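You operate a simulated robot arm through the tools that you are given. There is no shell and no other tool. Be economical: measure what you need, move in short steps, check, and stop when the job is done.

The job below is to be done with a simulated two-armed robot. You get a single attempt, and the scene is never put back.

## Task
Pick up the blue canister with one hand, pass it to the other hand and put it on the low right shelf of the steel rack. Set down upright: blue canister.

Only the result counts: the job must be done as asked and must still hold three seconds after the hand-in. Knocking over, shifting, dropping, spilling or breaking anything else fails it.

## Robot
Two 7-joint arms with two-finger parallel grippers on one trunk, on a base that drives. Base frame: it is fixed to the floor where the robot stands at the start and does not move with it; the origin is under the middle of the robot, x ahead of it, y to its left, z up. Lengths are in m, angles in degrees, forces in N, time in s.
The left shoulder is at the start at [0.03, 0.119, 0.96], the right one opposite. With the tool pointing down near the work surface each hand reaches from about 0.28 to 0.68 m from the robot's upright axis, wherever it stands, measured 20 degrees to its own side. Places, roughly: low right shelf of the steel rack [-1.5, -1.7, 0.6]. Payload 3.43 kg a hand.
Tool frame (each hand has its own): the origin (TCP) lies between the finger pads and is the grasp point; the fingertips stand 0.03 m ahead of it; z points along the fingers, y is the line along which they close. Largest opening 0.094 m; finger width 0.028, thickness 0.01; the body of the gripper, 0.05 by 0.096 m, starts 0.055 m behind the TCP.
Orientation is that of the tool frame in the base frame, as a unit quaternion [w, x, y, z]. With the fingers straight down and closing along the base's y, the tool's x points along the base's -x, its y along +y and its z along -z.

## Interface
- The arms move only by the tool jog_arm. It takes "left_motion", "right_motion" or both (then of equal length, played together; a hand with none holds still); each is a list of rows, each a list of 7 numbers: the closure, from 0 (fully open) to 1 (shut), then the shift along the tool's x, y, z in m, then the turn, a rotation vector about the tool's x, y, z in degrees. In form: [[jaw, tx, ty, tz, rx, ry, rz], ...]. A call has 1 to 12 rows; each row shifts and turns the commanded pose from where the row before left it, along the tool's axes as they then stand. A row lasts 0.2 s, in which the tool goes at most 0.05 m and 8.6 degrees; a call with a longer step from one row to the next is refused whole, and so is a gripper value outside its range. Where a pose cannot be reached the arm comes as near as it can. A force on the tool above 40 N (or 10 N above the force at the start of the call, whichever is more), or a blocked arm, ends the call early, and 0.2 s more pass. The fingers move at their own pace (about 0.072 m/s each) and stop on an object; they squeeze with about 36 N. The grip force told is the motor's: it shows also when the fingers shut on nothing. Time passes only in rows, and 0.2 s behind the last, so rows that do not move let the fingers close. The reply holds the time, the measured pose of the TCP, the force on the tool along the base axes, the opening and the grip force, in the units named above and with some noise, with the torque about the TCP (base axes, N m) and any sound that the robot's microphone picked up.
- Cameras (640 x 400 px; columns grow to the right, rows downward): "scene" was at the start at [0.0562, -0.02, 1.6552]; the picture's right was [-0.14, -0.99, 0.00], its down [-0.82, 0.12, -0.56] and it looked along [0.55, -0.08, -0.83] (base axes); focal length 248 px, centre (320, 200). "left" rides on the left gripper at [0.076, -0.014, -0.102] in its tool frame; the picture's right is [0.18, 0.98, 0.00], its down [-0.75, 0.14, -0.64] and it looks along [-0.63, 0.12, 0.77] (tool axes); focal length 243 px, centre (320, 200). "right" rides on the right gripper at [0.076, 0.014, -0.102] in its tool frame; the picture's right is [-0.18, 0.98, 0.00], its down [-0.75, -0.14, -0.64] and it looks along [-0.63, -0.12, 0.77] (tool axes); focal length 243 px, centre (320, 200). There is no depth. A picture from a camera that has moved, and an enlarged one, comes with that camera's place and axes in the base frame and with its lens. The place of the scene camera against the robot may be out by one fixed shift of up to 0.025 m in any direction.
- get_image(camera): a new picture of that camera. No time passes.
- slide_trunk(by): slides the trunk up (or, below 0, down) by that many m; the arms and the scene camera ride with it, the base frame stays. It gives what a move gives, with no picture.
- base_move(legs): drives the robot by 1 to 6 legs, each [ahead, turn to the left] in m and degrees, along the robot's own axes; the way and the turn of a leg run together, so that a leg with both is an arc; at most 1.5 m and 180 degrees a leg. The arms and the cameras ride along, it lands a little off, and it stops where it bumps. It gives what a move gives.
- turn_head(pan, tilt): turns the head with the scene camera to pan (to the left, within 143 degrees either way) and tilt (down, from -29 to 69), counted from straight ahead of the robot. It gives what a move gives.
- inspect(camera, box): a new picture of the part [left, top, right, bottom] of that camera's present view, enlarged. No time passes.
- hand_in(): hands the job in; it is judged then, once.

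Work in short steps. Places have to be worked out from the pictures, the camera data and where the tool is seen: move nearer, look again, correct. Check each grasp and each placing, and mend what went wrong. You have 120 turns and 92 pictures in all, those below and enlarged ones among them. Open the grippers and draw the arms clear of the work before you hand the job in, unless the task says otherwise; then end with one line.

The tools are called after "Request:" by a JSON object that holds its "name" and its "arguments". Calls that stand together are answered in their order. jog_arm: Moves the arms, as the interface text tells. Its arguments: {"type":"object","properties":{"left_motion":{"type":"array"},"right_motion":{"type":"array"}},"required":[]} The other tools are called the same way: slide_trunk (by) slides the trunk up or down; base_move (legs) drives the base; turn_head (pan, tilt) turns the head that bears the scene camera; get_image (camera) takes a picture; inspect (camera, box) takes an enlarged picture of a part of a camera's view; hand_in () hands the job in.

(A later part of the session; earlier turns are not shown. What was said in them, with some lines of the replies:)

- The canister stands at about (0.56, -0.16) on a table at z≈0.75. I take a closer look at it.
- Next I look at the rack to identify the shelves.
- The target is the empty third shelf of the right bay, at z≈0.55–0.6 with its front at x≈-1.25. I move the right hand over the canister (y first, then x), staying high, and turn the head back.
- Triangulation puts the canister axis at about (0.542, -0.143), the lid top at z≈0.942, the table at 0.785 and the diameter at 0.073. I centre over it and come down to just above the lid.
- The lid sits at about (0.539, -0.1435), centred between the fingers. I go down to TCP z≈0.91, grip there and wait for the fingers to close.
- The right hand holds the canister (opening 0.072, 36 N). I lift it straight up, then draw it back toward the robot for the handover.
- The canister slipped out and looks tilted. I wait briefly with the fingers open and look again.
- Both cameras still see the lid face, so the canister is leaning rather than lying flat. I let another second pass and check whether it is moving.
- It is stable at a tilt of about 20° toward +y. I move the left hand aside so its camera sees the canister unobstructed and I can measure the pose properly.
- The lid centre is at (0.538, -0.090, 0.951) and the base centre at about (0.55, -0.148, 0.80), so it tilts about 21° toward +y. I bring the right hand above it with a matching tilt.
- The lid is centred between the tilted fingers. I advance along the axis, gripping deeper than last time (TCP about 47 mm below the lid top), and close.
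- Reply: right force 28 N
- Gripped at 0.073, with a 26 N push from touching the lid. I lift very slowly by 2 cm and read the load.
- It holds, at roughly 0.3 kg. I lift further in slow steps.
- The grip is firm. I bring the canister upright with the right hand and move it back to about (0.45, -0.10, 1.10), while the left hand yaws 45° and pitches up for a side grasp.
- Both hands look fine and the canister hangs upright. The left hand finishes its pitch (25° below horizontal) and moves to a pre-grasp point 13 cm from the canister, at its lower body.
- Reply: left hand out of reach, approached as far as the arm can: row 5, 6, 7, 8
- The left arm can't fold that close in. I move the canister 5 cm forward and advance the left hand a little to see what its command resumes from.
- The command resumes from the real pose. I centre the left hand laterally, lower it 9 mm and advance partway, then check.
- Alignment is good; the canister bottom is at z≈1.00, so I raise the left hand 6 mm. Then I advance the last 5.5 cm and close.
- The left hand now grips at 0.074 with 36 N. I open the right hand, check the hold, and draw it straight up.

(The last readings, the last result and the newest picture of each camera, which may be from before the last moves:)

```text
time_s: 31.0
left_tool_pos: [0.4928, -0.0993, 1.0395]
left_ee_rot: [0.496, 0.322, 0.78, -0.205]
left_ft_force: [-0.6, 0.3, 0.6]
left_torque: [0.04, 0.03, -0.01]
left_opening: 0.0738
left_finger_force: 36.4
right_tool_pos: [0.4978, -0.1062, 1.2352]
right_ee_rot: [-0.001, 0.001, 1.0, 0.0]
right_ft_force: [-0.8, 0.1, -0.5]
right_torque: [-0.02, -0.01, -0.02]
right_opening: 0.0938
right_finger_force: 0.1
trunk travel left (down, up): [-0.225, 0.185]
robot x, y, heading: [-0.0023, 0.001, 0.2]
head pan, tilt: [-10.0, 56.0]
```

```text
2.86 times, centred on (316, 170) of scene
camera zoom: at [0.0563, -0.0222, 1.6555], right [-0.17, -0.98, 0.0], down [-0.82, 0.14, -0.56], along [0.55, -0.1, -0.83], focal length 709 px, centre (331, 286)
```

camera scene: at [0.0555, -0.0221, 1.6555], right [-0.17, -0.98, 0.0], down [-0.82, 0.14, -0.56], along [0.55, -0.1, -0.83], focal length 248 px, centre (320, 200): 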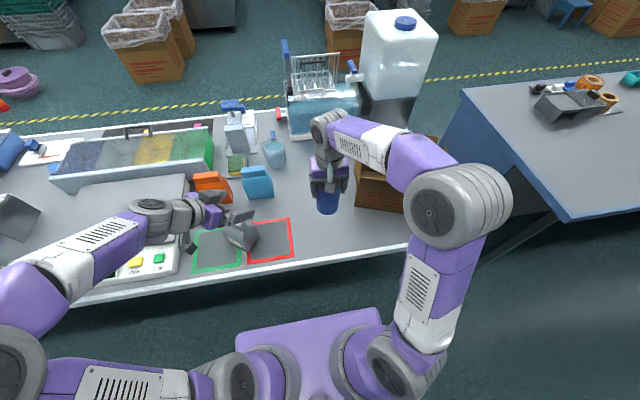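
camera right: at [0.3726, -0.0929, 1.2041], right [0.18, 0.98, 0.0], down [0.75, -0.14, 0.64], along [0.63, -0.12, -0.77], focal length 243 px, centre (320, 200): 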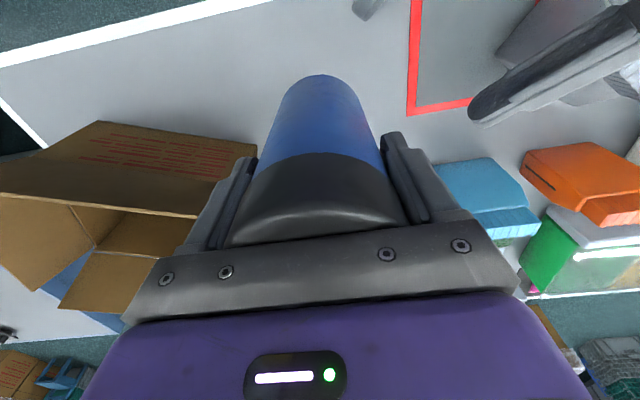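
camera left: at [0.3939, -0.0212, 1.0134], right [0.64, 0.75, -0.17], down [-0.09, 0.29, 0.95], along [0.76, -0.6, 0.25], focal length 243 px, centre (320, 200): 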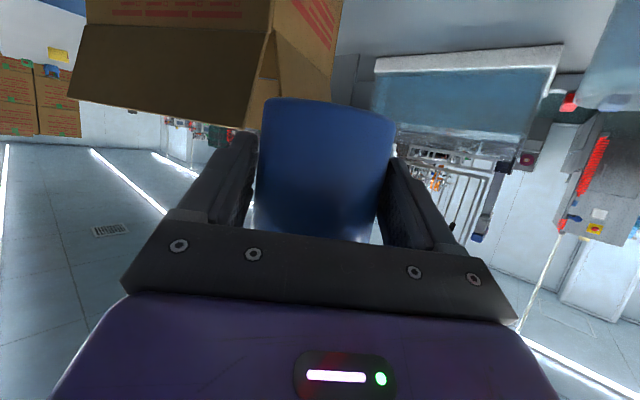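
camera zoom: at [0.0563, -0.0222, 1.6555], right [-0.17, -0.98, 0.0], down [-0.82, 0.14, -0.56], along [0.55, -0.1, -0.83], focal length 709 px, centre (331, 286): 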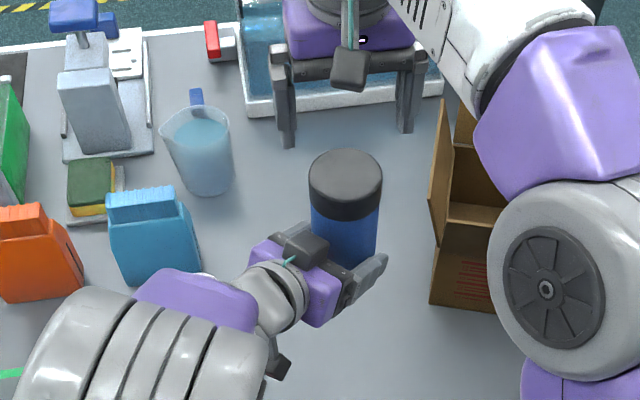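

The handover worked: the left hand holds the canister upright. I draw the right hand back and aside, then back the robot away from the table.

Request:
{"name": "jog_arm", "arguments": {"right_motion": [[0, 0.045, 0, 0, 0, 0, 0], [0, 0.045, 0, 0, 0, 0, 0], [0, 0.045, 0, 0, 0, 0, 0], [0, 0.04, 0, 0, 0, 0, 0], [0, 0, -0.045, 0, 0, 0, 0], [0, 0, -0.045, 0, 0, 0, 0], [0, 0, -0.045, 0, 0, 0, 0], [0, 0, -0.045, 0, 0, 0, 0]]}}

Request:
{"name": "base_move", "arguments": {"legs": [[-0.2, 0], [-0.3, 0]]}}

Request:
{"name": "get_image", "arguments": {"camera": "scene"}}

```text
time_s: 32.8
left_tool_pos: [0.4919, -0.0998, 1.0389]
left_ee_rot: [0.497, 0.323, 0.779, -0.206]
left_ft_force: [-0.2, -0.6, 0.4]
left_torque: [0.03, 0.02, 0.03]
left_opening: 0.0742
left_finger_force: 36.0
right_tool_pos: [0.3245, -0.288, 1.2363]
right_ee_rot: [0.0, 0.0, 1.0, 0.0]
right_ft_force: [0.3, 0.3, 0.6]
right_torque: [-0.03, 0.02, 0.0]
right_opening: 0.0939
right_finger_force: 0.1
trunk travel left (down, up): [-0.225, 0.185]
robot x, y, heading: [0.0032, -0.0014, 0.0]
head pan, tilt: [-10.0, 56.0]
```

```text
time_s: 36.1
left_tool_pos: [-0.0058, -0.0991, 1.0393]
left_ee_rot: [0.497, 0.322, 0.78, -0.204]
left_ft_force: [-0.1, 0.3, 0.2]
left_torque: [0.05, 0.03, 0.03]
left_opening: 0.0739
left_finger_force: 35.8
right_tool_pos: [-0.1734, -0.2854, 1.2367]
right_ee_rot: [0.0, 0.0, 1.0, 0.0]
right_ft_force: [-0.8, 0.4, 0.1]
right_torque: [0.02, 0.03, 0.03]
right_opening: 0.0938
right_finger_force: 0.1
trunk travel left (down, up): [-0.225, 0.185]
robot x, y, heading: [-0.498, 0.0001, -0.2]
head pan, tilt: [-10.0, 56.0]
```

```text
56 pictures are left
camera scene: at [-0.4427, -0.0222, 1.6555], right [-0.17, -0.98, 0.0], down [-0.82, 0.14, -0.56], along [0.55, -0.1, -0.83], focal length 248 px, centre (320, 200)
```

scene: 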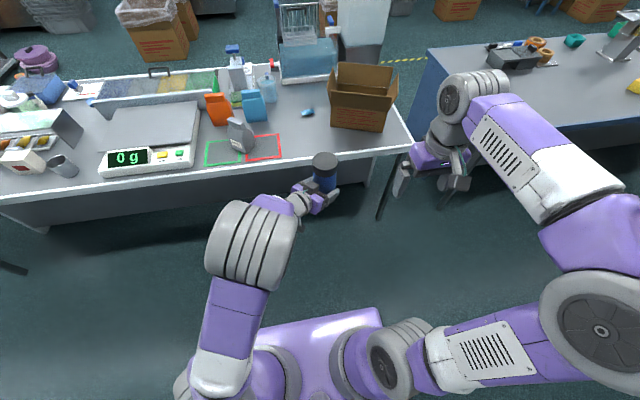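

All clear and nothing on the table has shifted. I drive to the rack well clear of the desk: forward a little, turn right, go down the aisle, turn right again.

Request:
{"name": "base_move", "arguments": {"legs": [[0.15, 0], [0, -90], [0.85, 0], [0.8, 0], [0, -90]]}}

Request:
{"name": "turn_head", "arguments": {"pan": 0, "tilt": 35}}

Request:
{"name": "get_image", "arguments": {"camera": "scene"}}

```text
time_s: 52.9
left_tool_pos: [-0.795, -1.5307, 1.0402]
left_ee_rot: [-0.202, 0.782, -0.317, -0.498]
left_ft_force: [-0.3, -0.2, 0.6]
left_torque: [0.0, -0.04, 0.02]
left_opening: 0.0731
left_finger_force: 35.9
right_tool_pos: [-0.6294, -1.342, 1.2348]
right_ee_rot: [-0.001, 1.0, 0.007, -0.001]
right_ft_force: [0.0, -0.6, 0.1]
right_torque: [0.01, 0.02, 0.03]
right_opening: 0.0938
right_finger_force: 0.1
trunk travel left (down, up): [-0.225, 0.185]
robot x, y, heading: [-0.2987, -1.6196, -179.0]
head pan, tilt: [-10.0, 56.0]
```

```text
time_s: 53.8
left_tool_pos: [-0.795, -1.5317, 1.0392]
left_ee_rot: [-0.202, 0.782, -0.316, -0.499]
left_ft_force: [-0.6, 0.3, -0.2]
left_torque: [-0.06, -0.04, -0.02]
left_opening: 0.0728
left_finger_force: 35.7
right_tool_pos: [-0.6302, -1.3412, 1.2357]
right_ee_rot: [0.0, 1.0, 0.008, 0.0]
right_ft_force: [0.5, 0.2, -0.1]
right_torque: [0.05, 0.01, -0.01]
right_opening: 0.0938
right_finger_force: 0.0
trunk travel left (down, up): [-0.225, 0.185]
robot x, y, heading: [-0.2999, -1.6232, -179.1]
head pan, tilt: [0.0, 35.0]
```

```text
55 pictures are left
camera scene: at [-0.343, -1.6336, 1.6849], right [-0.02, 1.0, 0.0], down [0.57, 0.01, -0.82], along [-0.82, -0.01, -0.57], focal length 248 px, centre (320, 200)
```

scene: 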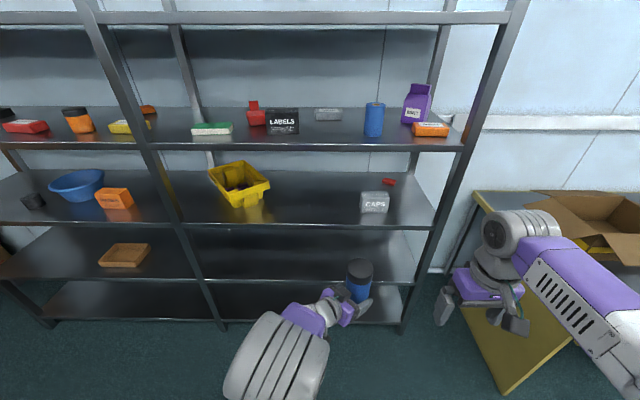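

The target shelf surface is at z≈0.53, with its front edge at x≈-1.23 and open clearance up to ~0.9. I yaw the left hand 45° so it points straight ahead, keeping the canister upright.

Request:
{"name": "jog_arm", "arguments": {"left_motion": [[1, 0, 0, 0, -6.8, 0, -3.17], [1, 0, 0, 0, -6.8, 0, -3.17], [1, 0, 0, 0, -6.8, 0, -3.17], [1, 0, 0, 0, -6.8, 0, -3.17], [1, 0, 0, 0, -6.8, 0, -3.17], [1, 0, 0, 0, -6.8, 0, -3.17], [1, 0, 0, 0, 0, 0, 0]]}}

Request:
{"name": "get_image", "arguments": {"camera": "scene"}}

```text
time_s: 55.6
left_tool_pos: [-0.8137, -1.5711, 1.0331]
left_ee_rot: [0.015, 0.85, 0.051, -0.524]
left_ft_force: [0.8, -0.1, -0.3]
left_torque: [0.02, -0.01, -0.03]
left_opening: 0.0729
left_finger_force: 36.1
right_tool_pos: [-0.6285, -1.3425, 1.2377]
right_ee_rot: [0.002, 1.0, 0.008, -0.002]
right_ft_force: [-0.9, 1.4, 0.4]
right_torque: [-0.01, 0.01, 0.01]
right_opening: 0.0938
right_finger_force: 0.0
trunk travel left (down, up): [-0.225, 0.185]
robot x, y, heading: [-0.3006, -1.6236, -178.7]
head pan, tilt: [0.0, 35.0]
stopped in row 7 (left hand): the arm was blocked; the commanded pose is now the measured one
```

```text
54 pictures are left
camera scene: at [-0.3429, -1.6336, 1.685], right [-0.02, 1.0, 0.0], down [0.57, 0.01, -0.82], along [-0.82, -0.01, -0.57], focal length 248 px, centre (320, 200)
```

scene: 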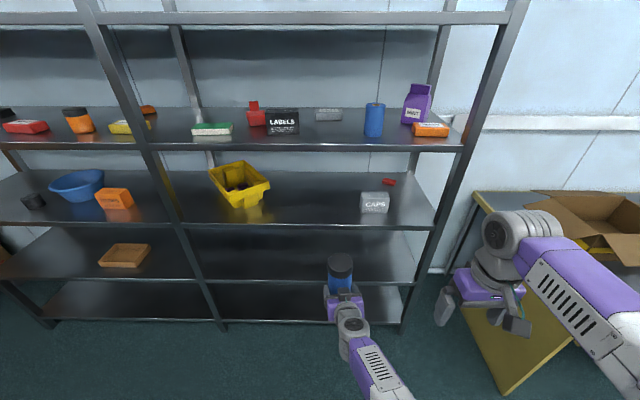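

The arm reports being blocked near the body. I shift the hand to the robot's left and a bit forward, where it has room.

Request:
{"name": "jog_arm", "arguments": {"left_motion": [[1, -0.0045, 0.02, 0.009, 0, 0, 0], [1, -0.0045, 0.025, 0.009, 0, 0, 0], [1, -0.0045, 0.025, 0.009, 0, 0, 0], [1, -0.0045, 0.025, 0.009, 0, 0, 0], [1, -0.0045, 0.025, 0.009, 0, 0, 0], [1, 0, 0.025, 0, 0, 0, 0], [1, 0, 0, 0, 0, 0, 0]]}}

Request:
{"name": "turn_head", "arguments": {"pan": 0, "tilt": 55}}

Request:
{"name": "get_image", "arguments": {"camera": "scene"}}

```text
time_s: 57.2
left_tool_pos: [-0.8481, -1.7174, 1.0314]
left_ee_rot: [0.016, 0.85, 0.05, -0.524]
left_ft_force: [0.0, -0.1, -3.0]
left_torque: [-0.04, -0.04, 0.03]
left_opening: 0.0726
left_finger_force: 36.8
right_tool_pos: [-0.6299, -1.3419, 1.2361]
right_ee_rot: [0.0, 1.0, 0.008, -0.002]
right_ft_force: [-0.4, -0.2, -0.2]
right_torque: [-0.01, 0.0, 0.0]
right_opening: 0.0941
right_finger_force: 0.1
trunk travel left (down, up): [-0.225, 0.185]
robot x, y, heading: [-0.2996, -1.6216, -179.1]
head pan, tilt: [0.0, 35.0]
```

```text
time_s: 58.0
left_tool_pos: [-0.8484, -1.7178, 1.0303]
left_ee_rot: [0.015, 0.85, 0.05, -0.525]
left_ft_force: [-0.4, 0.7, -2.7]
left_torque: [0.02, -0.07, 0.02]
left_opening: 0.0726
left_finger_force: 35.9
right_tool_pos: [-0.6274, -1.3412, 1.2371]
right_ee_rot: [-0.001, 1.0, 0.008, -0.002]
right_ft_force: [-0.5, 0.0, -0.2]
right_torque: [0.02, 0.01, -0.01]
right_opening: 0.0944
right_finger_force: 0.1
trunk travel left (down, up): [-0.225, 0.185]
robot x, y, heading: [-0.2987, -1.6263, -178.9]
head pan, tilt: [0.0, 55.0]
```

```text
53 pictures are left
camera scene: at [-0.3271, -1.6335, 1.6568], right [-0.02, 1.0, 0.0], down [0.82, 0.01, -0.57], along [-0.57, -0.01, -0.82], focal length 248 px, centre (320, 200)
```

scene: 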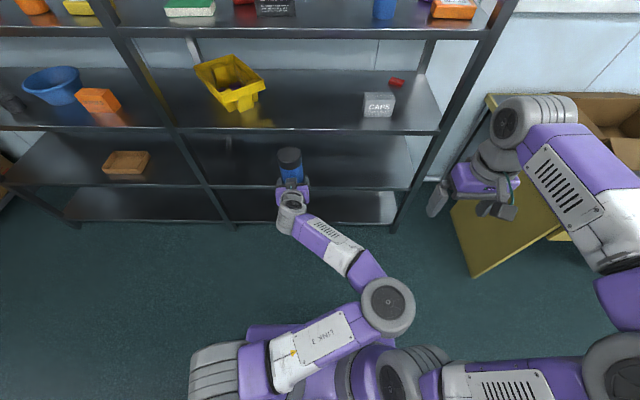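

The hand is free, with the elbow folded inward in front of the chest. I lower the trunk fully before approaching and check the hold through the left camera.

Request:
{"name": "slide_trunk", "arguments": {"by": -0.22}}

Request:
{"name": "get_image", "arguments": {"camera": "left"}}

Request:
{"name": "get_image", "arguments": {"camera": "scene"}}

```text
time_s: 60.3
left_tool_pos: [-0.849, -1.7182, 0.8114]
left_ee_rot: [0.015, 0.849, 0.05, -0.525]
left_ft_force: [0.0, -0.8, -2.1]
left_torque: [0.0, -0.06, -0.01]
left_opening: 0.0727
left_finger_force: 35.9
right_tool_pos: [-0.63, -1.3417, 1.0177]
right_ee_rot: [0.0, 1.0, 0.007, -0.002]
right_ft_force: [-0.9, 0.2, -0.9]
right_torque: [0.03, -0.02, -0.03]
right_opening: 0.0941
right_finger_force: 0.1
trunk travel left (down, up): [-0.005, 0.405]
robot x, y, heading: [-0.3004, -1.6245, -179.0]
head pan, tilt: [0.0, 55.0]
```

```text
52 pictures are left
camera left: at [-0.7251, -1.6903, 0.789], right [0.18, -0.96, -0.19], down [0.25, -0.14, 0.96], along [-0.95, -0.22, 0.22], focal length 243 px, centre (320, 200)
```

left: 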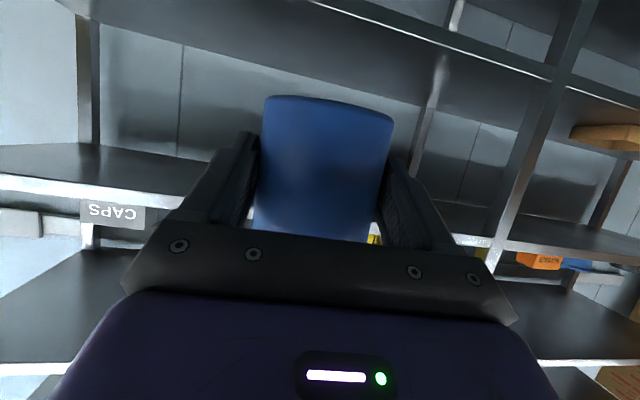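

```text
51 pictures are left
camera scene: at [-0.3269, -1.6336, 1.4368], right [-0.02, 1.0, 0.0], down [0.82, 0.01, -0.57], along [-0.57, -0.01, -0.82], focal length 248 px, centre (320, 200)
```

scene: 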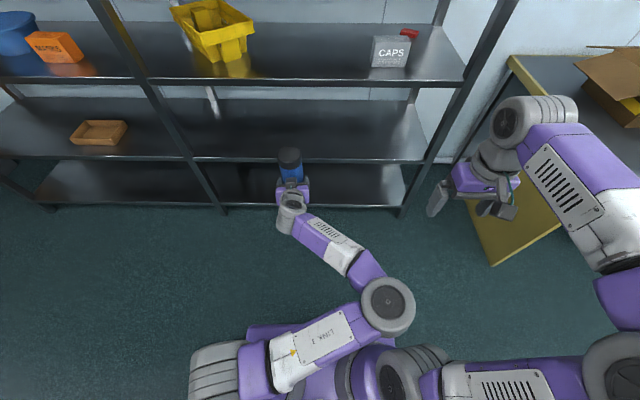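

The left camera puts the shelf surface at z≈0.54–0.55 with its front edge at x≈-1.2. I trim the small tilt (about 2°) and lower the hand to z≈0.66, still outside the rack.

Request:
{"name": "jog_arm", "arguments": {"left_motion": [[1, 0, 0, 0, 0, -1.8, 1.8], [1, 0.0272, 0, 0.0127, 0, 0, 0], [1, 0.0272, 0, 0.0127, 0, 0, 0], [1, 0.0272, 0, 0.0127, 0, 0, 0], [1, 0.0272, 0, 0.0127, 0, 0, 0], [1, 0.0272, 0, 0.0127, 0, 0, 0], [1, 0, 0, 0, 0, 0, 0]]}}

Request:
{"name": "get_image", "arguments": {"camera": "left"}}

Request:
{"name": "get_image", "arguments": {"camera": "scene"}}

```text
time_s: 61.9
left_tool_pos: [-0.8642, -1.7129, 0.6958]
left_ee_rot: [0.025, 0.845, 0.053, -0.531]
left_ft_force: [1.0, 0.9, -3.3]
left_torque: [0.0, -0.03, 0.01]
left_opening: 0.0729
left_finger_force: 36.3
left hand out of reach, approached as far as the arm can: row 5, 6
right_tool_pos: [-0.6286, -1.3411, 1.0171]
right_ee_rot: [0.0, 1.0, 0.007, -0.002]
right_ft_force: [0.2, 0.2, 0.1]
right_torque: [-0.01, 0.0, -0.01]
right_opening: 0.0941
right_finger_force: 0.0
trunk travel left (down, up): [-0.005, 0.405]
robot x, y, heading: [-0.3013, -1.6271, -179.5]
head pan, tilt: [0.0, 55.0]
```

```text
50 pictures are left
camera left: at [-0.741, -1.6839, 0.672], right [0.19, -0.96, -0.18], down [0.27, -0.12, 0.96], along [-0.94, -0.23, 0.23], focal length 243 px, centre (320, 200)
```

left: 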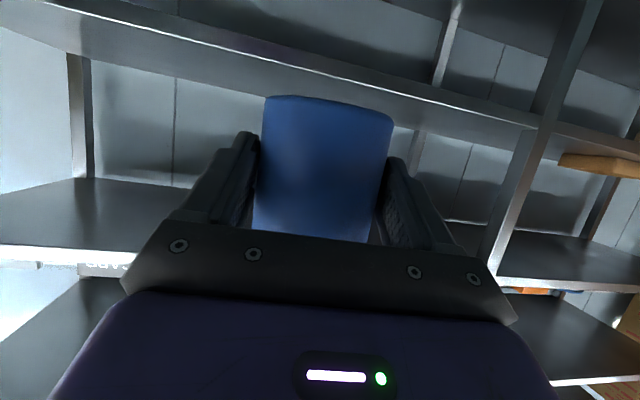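

```text
49 pictures are left
camera scene: at [-0.3266, -1.6333, 1.4368], right [-0.02, 1.0, 0.0], down [0.82, 0.01, -0.57], along [-0.57, -0.01, -0.82], focal length 248 px, centre (320, 200)
```

scene: 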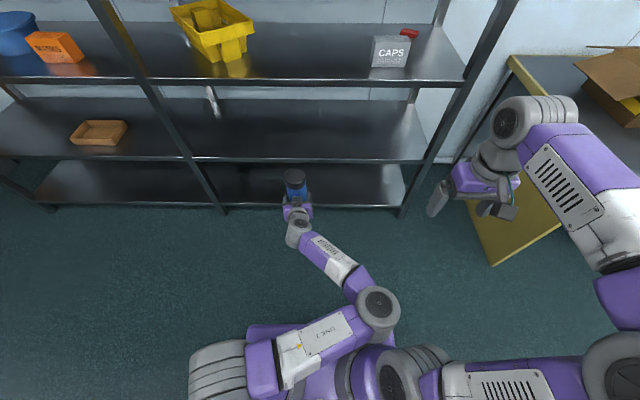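

The arm reached its limit at z≈0.696. Extending forward should let it go lower, so I move forward and down together, still short of the rack.

Request:
{"name": "jog_arm", "arguments": {"left_motion": [[1, -0.0086, -0.0023, 0.0179, 0, 0, 0], [1, 0.005, -0.002, 0.0244, 0, 0, 0], [1, 0.005, -0.002, 0.0244, 0, 0, 0], [1, 0.005, -0.002, 0.0244, 0, 0, 0], [1, 0.005, -0.002, 0.0244, 0, 0, 0], [1, 0, 0, 0, 0, 0, 0]]}}

```text
time_s: 63.3
left_tool_pos: [-0.9688, -1.7005, 0.6496]
left_ee_rot: [0.026, 0.845, 0.038, -0.534]
left_ft_force: [0.3, -0.7, -3.7]
left_torque: [0.01, -0.01, 0.01]
left_opening: 0.0721
left_finger_force: 36.5
left hand out of reach, approached as far as the arm can: row 2, 3, 4, 5
right_tool_pos: [-0.6297, -1.3422, 1.0175]
right_ee_rot: [-0.001, 1.0, 0.008, -0.001]
right_ft_force: [-0.2, -0.7, -0.8]
right_torque: [0.0, -0.03, 0.0]
right_opening: 0.0941
right_finger_force: 0.1
trunk travel left (down, up): [-0.005, 0.405]
robot x, y, heading: [-0.3039, -1.6255, -179.2]
head pan, tilt: [0.0, 55.0]
```

It reached z≈0.65 at 0.67 m forward. I test whether a little more forward extension continues that trend.

Request:
{"name": "jog_arm", "arguments": {"left_motion": [[1, 0.005, -0.002, 0.0244, 0, 0, 0], [1, 0.005, -0.002, 0.0244, 0, 0, 0], [1, 0.005, -0.002, 0.0244, 0, 0, 0], [1, 0, 0, 0, 0, 0, 0]]}}

Request:
{"name": "get_image", "arguments": {"camera": "scene"}}

```text
time_s: 64.3
left_tool_pos: [-1.03, -1.6983, 0.6109]
left_ee_rot: [0.025, 0.843, 0.038, -0.536]
left_ft_force: [0.8, -0.1, -2.7]
left_torque: [-0.02, -0.03, -0.01]
left_opening: 0.0725
left_finger_force: 36.0
left hand out of reach, approached as far as the arm can: row 2
right_tool_pos: [-0.6292, -1.341, 1.0162]
right_ee_rot: [0.001, 1.0, 0.008, -0.002]
right_ft_force: [-0.9, 0.9, 0.5]
right_torque: [-0.01, -0.01, 0.01]
right_opening: 0.0938
right_finger_force: 0.0
trunk travel left (down, up): [-0.005, 0.405]
robot x, y, heading: [-0.3006, -1.6232, -178.9]
head pan, tilt: [0.0, 55.0]
```

```text
48 pictures are left
camera scene: at [-0.3271, -1.6335, 1.4367], right [-0.02, 1.0, 0.0], down [0.82, 0.01, -0.57], along [-0.57, -0.01, -0.82], focal length 248 px, centre (320, 200)
```

scene: 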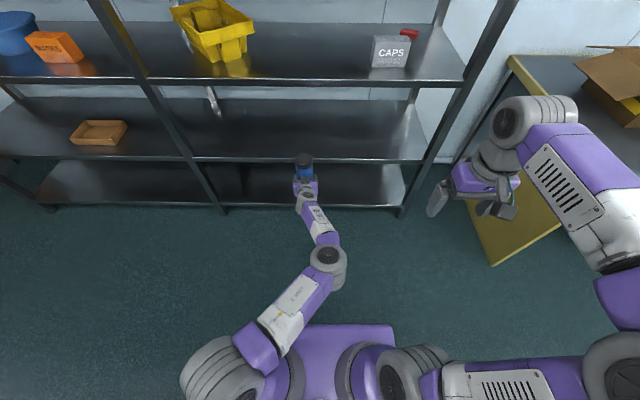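

Extended like this it reaches lower (z 0.611). I confirm it gets to z≈0.58 here in free air, then come back up to 0.65 for the approach.

Request:
{"name": "jog_arm", "arguments": {"left_motion": [[1, 0.006, -0.001, 0.0229, 0, 0, 0], [1, 0.006, -0.001, 0.0229, 0, 0, 0], [1, 0, 0, 0, 0, 0, 0]]}}

Request:
{"name": "get_image", "arguments": {"camera": "left"}}

```text
time_s: 65.1
left_tool_pos: [-1.0668, -1.6991, 0.5792]
left_ee_rot: [0.024, 0.841, 0.037, -0.539]
left_ft_force: [0.1, 0.2, -2.1]
left_torque: [0.02, -0.04, 0.03]
left_opening: 0.0723
left_finger_force: 36.5
right_tool_pos: [-0.6304, -1.3413, 1.0161]
right_ee_rot: [0.0, 1.0, 0.008, -0.002]
right_ft_force: [0.7, -0.7, -1.0]
right_torque: [0.02, -0.02, 0.0]
right_opening: 0.0942
right_finger_force: 0.1
trunk travel left (down, up): [-0.005, 0.405]
robot x, y, heading: [-0.2991, -1.6214, -179.0]
head pan, tilt: [0.0, 55.0]
```

```text
47 pictures are left
camera left: at [-0.9436, -1.6739, 0.5531], right [0.16, -0.97, -0.17], down [0.28, -0.12, 0.95], along [-0.95, -0.2, 0.25], focal length 243 px, centre (320, 200)
```

left: 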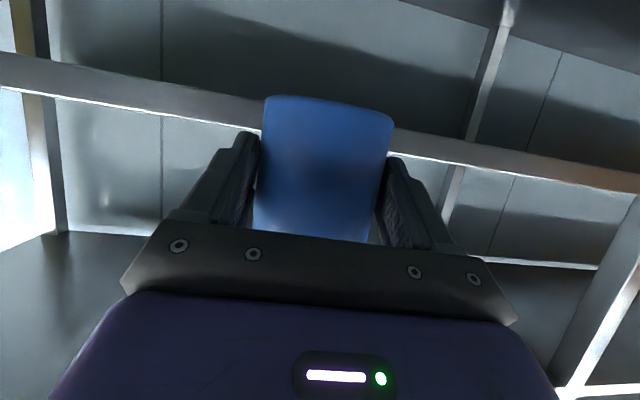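

The shelf's top edge is at z≈0.555, and the canister bottom is 41 mm below the TCP. The hand is level, so I raise it to z≈0.645 and drive in until the canister is about 10 cm inside the edge.

Request:
{"name": "jog_arm", "arguments": {"left_motion": [[1, -0.02, 0, -0.0092, 0, 0, 0], [1, -0.02, 0, -0.0092, 0, 0, 0], [1, -0.02, 0, -0.0092, 0, 0, 0], [1, 0, 0, 0, 0, 0, 0]]}}

Request:
{"name": "base_move", "arguments": {"legs": [[0.12, 0]]}}

Request:
{"name": "get_image", "arguments": {"camera": "scene"}}

Request:
{"name": "get_image", "arguments": {"camera": "left"}}

```text
time_s: 66.1
left_tool_pos: [-1.0691, -1.6981, 0.6462]
left_ee_rot: [0.025, 0.842, 0.037, -0.537]
left_ft_force: [0.4, -0.6, -2.8]
left_torque: [-0.01, -0.05, -0.01]
left_opening: 0.0718
left_finger_force: 36.0
right_tool_pos: [-0.6291, -1.3424, 1.0174]
right_ee_rot: [-0.001, 1.0, 0.008, -0.002]
right_ft_force: [0.6, 0.6, -0.2]
right_torque: [0.03, -0.02, -0.04]
right_opening: 0.0941
right_finger_force: 0.0
trunk travel left (down, up): [-0.005, 0.405]
robot x, y, heading: [-0.3019, -1.6243, -179.2]
head pan, tilt: [0.0, 55.0]
```

```text
time_s: 67.4
left_tool_pos: [-1.186, -1.7002, 0.6463]
left_ee_rot: [0.023, 0.842, 0.036, -0.538]
left_ft_force: [0.1, -0.8, -3.0]
left_torque: [0.01, -0.06, 0.02]
left_opening: 0.0723
left_finger_force: 36.2
right_tool_pos: [-0.7453, -1.3435, 1.0164]
right_ee_rot: [0.001, 1.0, 0.008, -0.002]
right_ft_force: [-0.3, -0.3, -0.5]
right_torque: [0.02, -0.01, 0.0]
right_opening: 0.094
right_finger_force: 0.1
trunk travel left (down, up): [-0.005, 0.405]
robot x, y, heading: [-0.4118, -1.6256, -179.0]
head pan, tilt: [0.0, 55.0]
```

```text
46 pictures are left
camera scene: at [-0.4442, -1.6353, 1.4367], right [-0.02, 1.0, 0.0], down [0.82, 0.01, -0.57], along [-0.57, -0.01, -0.82], focal length 248 px, centre (320, 200)
```

scene: 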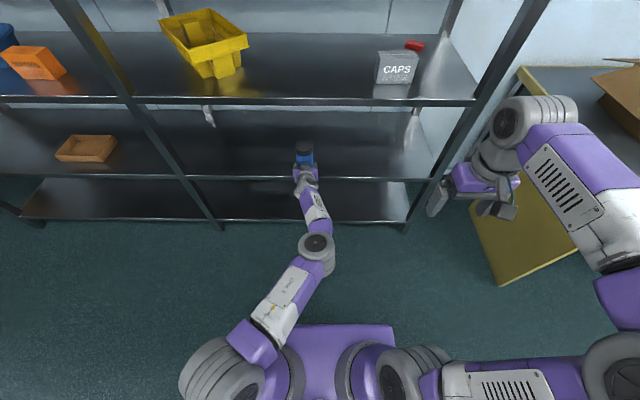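

```text
45 pictures are left
camera left: at [-1.0624, -1.6749, 0.6191], right [0.16, -0.97, -0.17], down [0.28, -0.12, 0.95], along [-0.95, -0.2, 0.25], focal length 243 px, centre (320, 200)
```

left: 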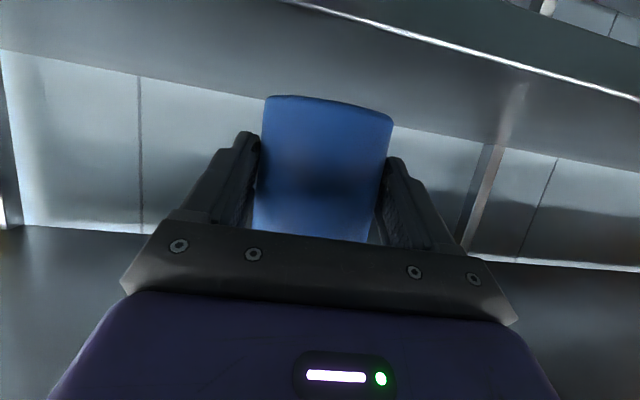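

The shelf edge is at x≈-1.21. I drive another 12 cm so the canister axis ends up about 10 cm inside.

Request:
{"name": "base_move", "arguments": {"legs": [[0.12, 0]]}}

Request:
{"name": "get_image", "arguments": {"camera": "left"}}

Request:
{"name": "get_image", "arguments": {"camera": "scene"}}

```text
time_s: 68.6
left_tool_pos: [-1.3058, -1.7027, 0.6449]
left_ee_rot: [0.024, 0.842, 0.037, -0.537]
left_ft_force: [0.1, 0.9, -3.7]
left_torque: [0.0, 0.0, -0.03]
left_opening: 0.0722
left_finger_force: 36.1
right_tool_pos: [-0.8663, -1.3459, 1.0161]
right_ee_rot: [0.0, 1.0, 0.007, -0.001]
right_ft_force: [-0.3, 0.4, 0.3]
right_torque: [-0.04, -0.01, 0.0]
right_opening: 0.0941
right_finger_force: 0.0
trunk travel left (down, up): [-0.005, 0.405]
robot x, y, heading: [-0.5341, -1.6278, -179.1]
head pan, tilt: [0.0, 55.0]
```

```text
44 pictures are left
camera left: at [-1.1818, -1.6773, 0.6191], right [0.16, -0.97, -0.17], down [0.28, -0.12, 0.95], along [-0.95, -0.2, 0.25], focal length 243 px, centre (320, 200)
```

left: 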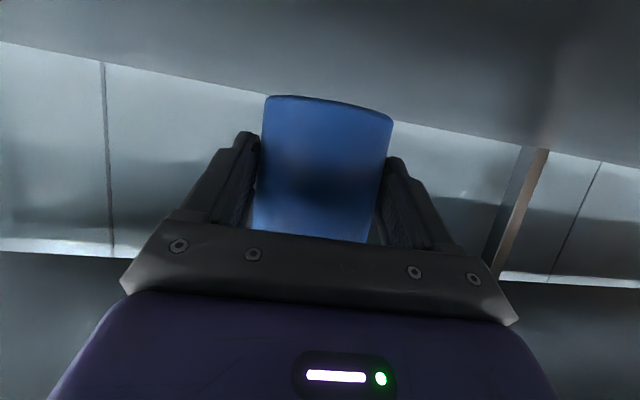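

```text
43 pictures are left
camera scene: at [-0.5637, -1.6373, 1.4367], right [-0.02, 1.0, 0.0], down [0.82, 0.01, -0.57], along [-0.57, -0.01, -0.82], focal length 248 px, centre (320, 200)
```

scene: 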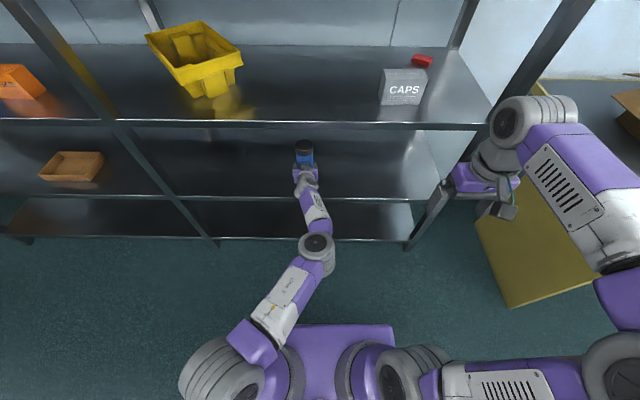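

It is in position over the shelf. I lower gently to just above the surface.

Request:
{"name": "jog_arm", "arguments": {"left_motion": [[1, 0.0118, 0, 0.0055, 0, 0, 0], [1, 0.0118, 0, 0.0055, 0, 0, 0], [1, 0.0118, 0, 0.0055, 0, 0, 0], [1, 0.0036, 0, 0.0017, 0, 0, 0], [1, 0, 0, 0, 0, 0, 0]]}}

Request:
{"name": "get_image", "arguments": {"camera": "left"}}

Request:
{"name": "inspect", "arguments": {"camera": "scene", "box": [240, 110, 368, 210]}}

```text
time_s: 69.8
left_tool_pos: [-1.3044, -1.7032, 0.6028]
left_ee_rot: [0.025, 0.842, 0.037, -0.538]
left_ft_force: [0.2, 0.1, -2.7]
left_torque: [0.02, -0.07, 0.02]
left_opening: 0.0722
left_finger_force: 35.9
right_tool_pos: [-0.8656, -1.3452, 1.0174]
right_ee_rot: [0.0, 1.0, 0.008, -0.002]
right_ft_force: [0.5, 0.0, 0.8]
right_torque: [0.0, 0.01, -0.03]
right_opening: 0.0939
right_finger_force: 0.0
trunk travel left (down, up): [-0.005, 0.405]
robot x, y, heading: [-0.5334, -1.6279, -179.0]
head pan, tilt: [0.0, 55.0]
```

```text
42 pictures are left
camera left: at [-1.1815, -1.6777, 0.5757], right [0.16, -0.97, -0.17], down [0.28, -0.12, 0.95], along [-0.95, -0.2, 0.25], focal length 243 px, centre (320, 200)
```

left: 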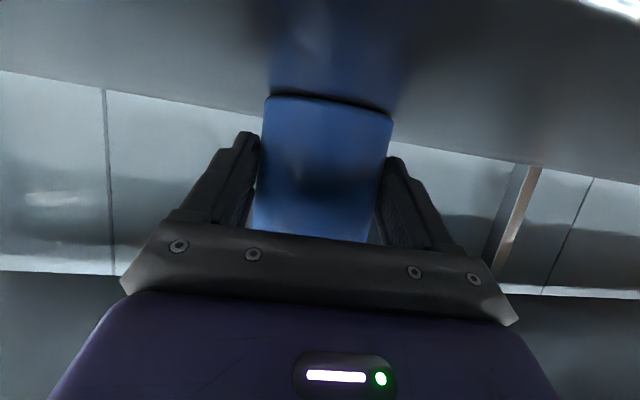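

```text
4.00 times, centred on (304, 160) of scene
camera zoom: at [-0.5629, -1.6373, 1.4367], right [-0.02, 1.0, 0.0], down [0.82, 0.01, -0.57], along [-0.57, -0.01, -0.82], focal length 993 px, centre (384, 360)
```

zoom: 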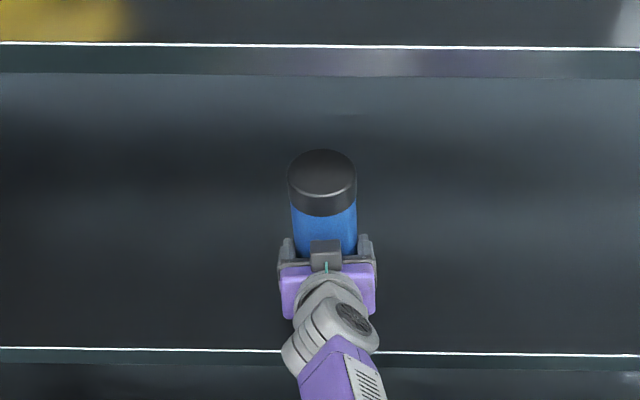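

The reflection shows the bottom is only a few millimetres above the surface. I creep down in 2 mm rows and watch for the weight to come off.

Request:
{"name": "jog_arm", "arguments": {"left_motion": [[1, 0.0018, 0, 0.0008, 0, 0, 0], [1, 0.0018, 0, 0.0008, 0, 0, 0], [1, 0, 0, 0, 0, 0, 0]]}}

Request:
{"name": "inspect", "arguments": {"camera": "left", "box": [230, 50, 430, 150]}}

```text
time_s: 70.6
left_tool_pos: [-1.3045, -1.7034, 0.6016]
left_ee_rot: [0.024, 0.84, 0.037, -0.54]
left_ft_force: [0.1, 1.9, 8.9]
left_torque: [0.22, -0.25, -0.01]
left_opening: 0.0722
left_finger_force: 35.8
right_tool_pos: [-0.8647, -1.3451, 1.0167]
right_ee_rot: [0.0, 1.0, 0.008, -0.003]
right_ft_force: [-0.3, -0.7, 0.4]
right_torque: [-0.01, -0.01, 0.0]
right_opening: 0.0939
right_finger_force: 0.1
trunk travel left (down, up): [-0.005, 0.405]
robot x, y, heading: [-0.5369, -1.6319, -178.9]
head pan, tilt: [0.0, 55.0]
```

```text
3.20 times, centred on (330, 100) of left
camera zoom: at [-1.182, -1.6776, 0.5745], right [0.16, -0.97, -0.17], down [0.28, -0.12, 0.95], along [-0.95, -0.2, 0.25], focal length 776 px, centre (288, 520)
```

zoom: 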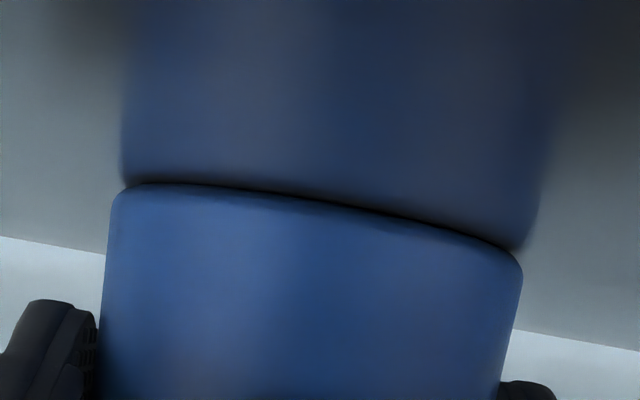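

The canister is in contact with the shelf (about +9 N). I release gradually and check that it stands.

Request:
{"name": "jog_arm", "arguments": {"left_motion": [[0.2, 0, 0, 0, 0, 0, 0], [0.15, 0, 0, 0, 0, 0, 0], [0.1, 0, 0, 0, 0, 0, 0], [0, 0, 0, 0, 0, 0, 0], [0, 0, 0, 0, 0, 0, 0]]}}

Request:
{"name": "get_image", "arguments": {"camera": "left"}}

Request:
{"name": "inspect", "arguments": {"camera": "scene", "box": [240, 110, 368, 210]}}

```text
time_s: 71.8
left_tool_pos: [-1.3044, -1.7029, 0.5994]
left_ee_rot: [0.024, 0.841, 0.037, -0.538]
left_ft_force: [0.3, 0.5, -1.0]
left_torque: [-0.01, 0.0, 0.04]
left_opening: 0.0938
left_finger_force: 0.0
right_tool_pos: [-0.8656, -1.3459, 1.0179]
right_ee_rot: [0.001, 1.0, 0.008, -0.001]
right_ft_force: [0.5, 0.0, -0.6]
right_torque: [-0.03, -0.02, 0.0]
right_opening: 0.0938
right_finger_force: 0.0
trunk travel left (down, up): [-0.005, 0.405]
robot x, y, heading: [-0.5378, -1.6262, -179.0]
head pan, tilt: [0.0, 55.0]
```

```text
39 pictures are left
camera left: at [-1.1817, -1.6781, 0.5724], right [0.16, -0.97, -0.17], down [0.28, -0.12, 0.95], along [-0.95, -0.2, 0.25], focal length 243 px, centre (320, 200)
```

left: 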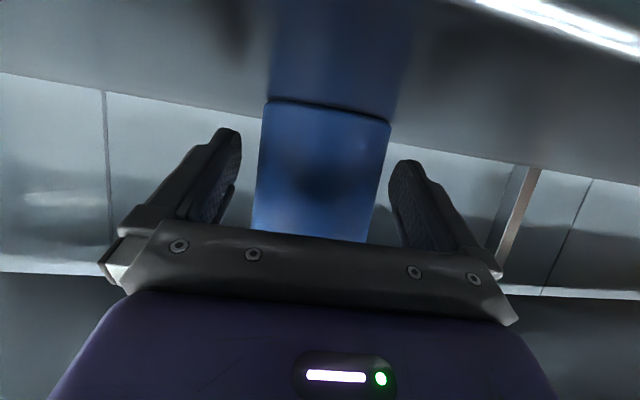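

```text
4.00 times, centred on (304, 160) of scene
camera zoom: at [-0.5626, -1.6372, 1.4367], right [-0.02, 1.0, 0.0], down [0.82, 0.01, -0.57], along [-0.57, -0.01, -0.82], focal length 993 px, centre (384, 360)
```

zoom: 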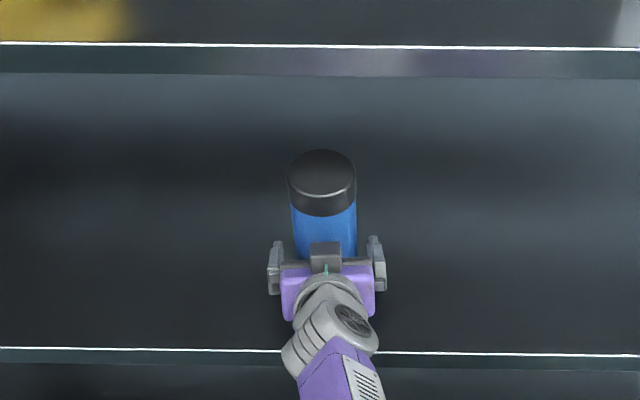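

It stands upright and free, with room on both sides of the fingers. I back the base straight out and check.

Request:
{"name": "base_move", "arguments": {"legs": [[-0.1, 0]]}}

Request:
{"name": "get_image", "arguments": {"camera": "left"}}

Request:
{"name": "get_image", "arguments": {"camera": "scene"}}

```text
time_s: 73.0
left_tool_pos: [-1.2056, -1.7023, 0.5997]
left_ee_rot: [0.025, 0.842, 0.038, -0.538]
left_ft_force: [-0.1, -0.5, -0.4]
left_torque: [0.0, -0.03, 0.02]
left_opening: 0.0939
left_finger_force: 0.1
right_tool_pos: [-0.7651, -1.3441, 1.0167]
right_ee_rot: [0.0, 1.0, 0.009, -0.002]
right_ft_force: [0.5, 0.3, -0.5]
right_torque: [0.01, 0.01, 0.02]
right_opening: 0.0939
right_finger_force: 0.1
trunk travel left (down, up): [-0.005, 0.405]
robot x, y, heading: [-0.4362, -1.6259, -179.3]
head pan, tilt: [0.0, 55.0]
```

```text
37 pictures are left
camera left: at [-1.0821, -1.677, 0.5727], right [0.17, -0.97, -0.17], down [0.28, -0.12, 0.95], along [-0.95, -0.2, 0.25], focal length 243 px, centre (320, 200)
```

left: 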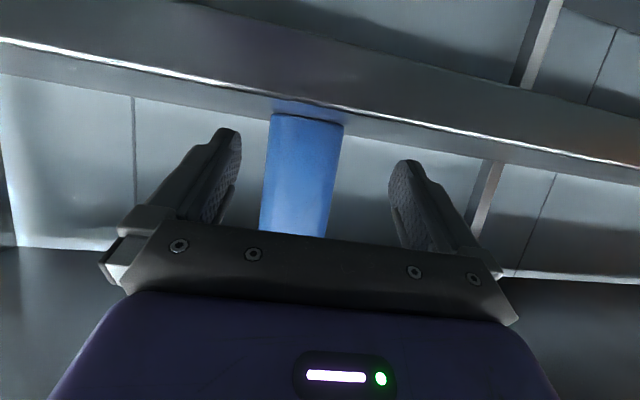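

```text
36 pictures are left
camera scene: at [-0.4626, -1.6356, 1.4368], right [-0.02, 1.0, 0.0], down [0.82, 0.01, -0.57], along [-0.57, -0.01, -0.82], focal length 248 px, centre (320, 200)
```

scene: 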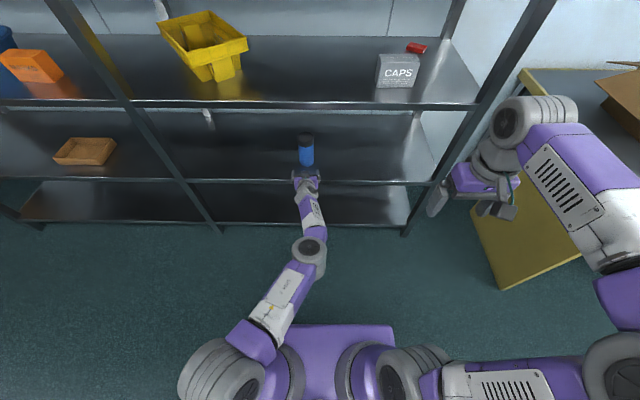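

The canister stayed put and stands upright. I back further away to draw the arms fully clear and take one last look.

Request:
{"name": "base_move", "arguments": {"legs": [[-0.25, 0]]}}

Request:
{"name": "turn_head", "arguments": {"pan": 0, "tilt": 38}}

Request:
{"name": "inspect", "arguments": {"camera": "scene", "box": [120, 60, 500, 300]}}

```text
time_s: 74.8
left_tool_pos: [-0.9558, -1.6994, 0.5997]
left_ee_rot: [0.025, 0.841, 0.037, -0.539]
left_ft_force: [0.0, -0.9, -0.2]
left_torque: [0.0, 0.0, 0.0]
left_opening: 0.094
left_finger_force: 0.0
right_tool_pos: [-0.5174, -1.3408, 1.017]
right_ee_rot: [0.0, 1.0, 0.009, -0.001]
right_ft_force: [0.6, 0.5, 0.1]
right_torque: [-0.03, 0.0, 0.0]
right_opening: 0.0938
right_finger_force: 0.0
trunk travel left (down, up): [-0.005, 0.405]
robot x, y, heading: [-0.1893, -1.6181, -179.0]
head pan, tilt: [0.0, 55.0]
```

```text
time_s: 75.6
left_tool_pos: [-0.957, -1.6984, 0.5989]
left_ee_rot: [0.026, 0.841, 0.039, -0.538]
left_ft_force: [0.0, 1.1, 0.5]
left_torque: [0.0, -0.02, -0.04]
left_opening: 0.0938
left_finger_force: 0.1
right_tool_pos: [-0.5173, -1.3396, 1.0174]
right_ee_rot: [-0.001, 1.0, 0.009, -0.002]
right_ft_force: [-0.4, 0.4, 0.3]
right_torque: [0.01, 0.0, 0.04]
right_opening: 0.0939
right_finger_force: 0.0
trunk travel left (down, up): [-0.005, 0.405]
robot x, y, heading: [-0.1896, -1.6221, -179.0]
head pan, tilt: [0.0, 38.0]
```

```text
1.67 times, centred on (310, 180) of scene
camera zoom: at [-0.229, -1.6316, 1.4603], right [-0.02, 1.0, 0.0], down [0.62, 0.01, -0.79], along [-0.79, -0.01, -0.62], focal length 414 px, centre (337, 233)
```

zoom: 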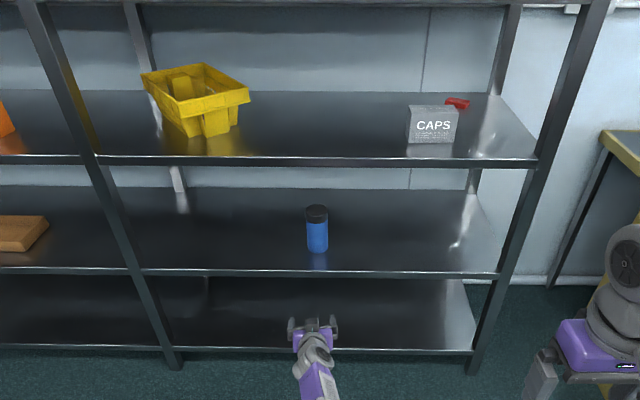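

The canister stands upright in the low right bay, both grippers are open and the arms are clear, so I hand in.

Request:
{"name": "hand_in", "arguments": {}}

```text
The job is handed in.
```

The blue canister was passed from the right hand to the left and now stands upright on the low right shelf of the steel rack; it slipped from the right hand on the first lift and was picked up again, with nothing else seen to be disturbed.
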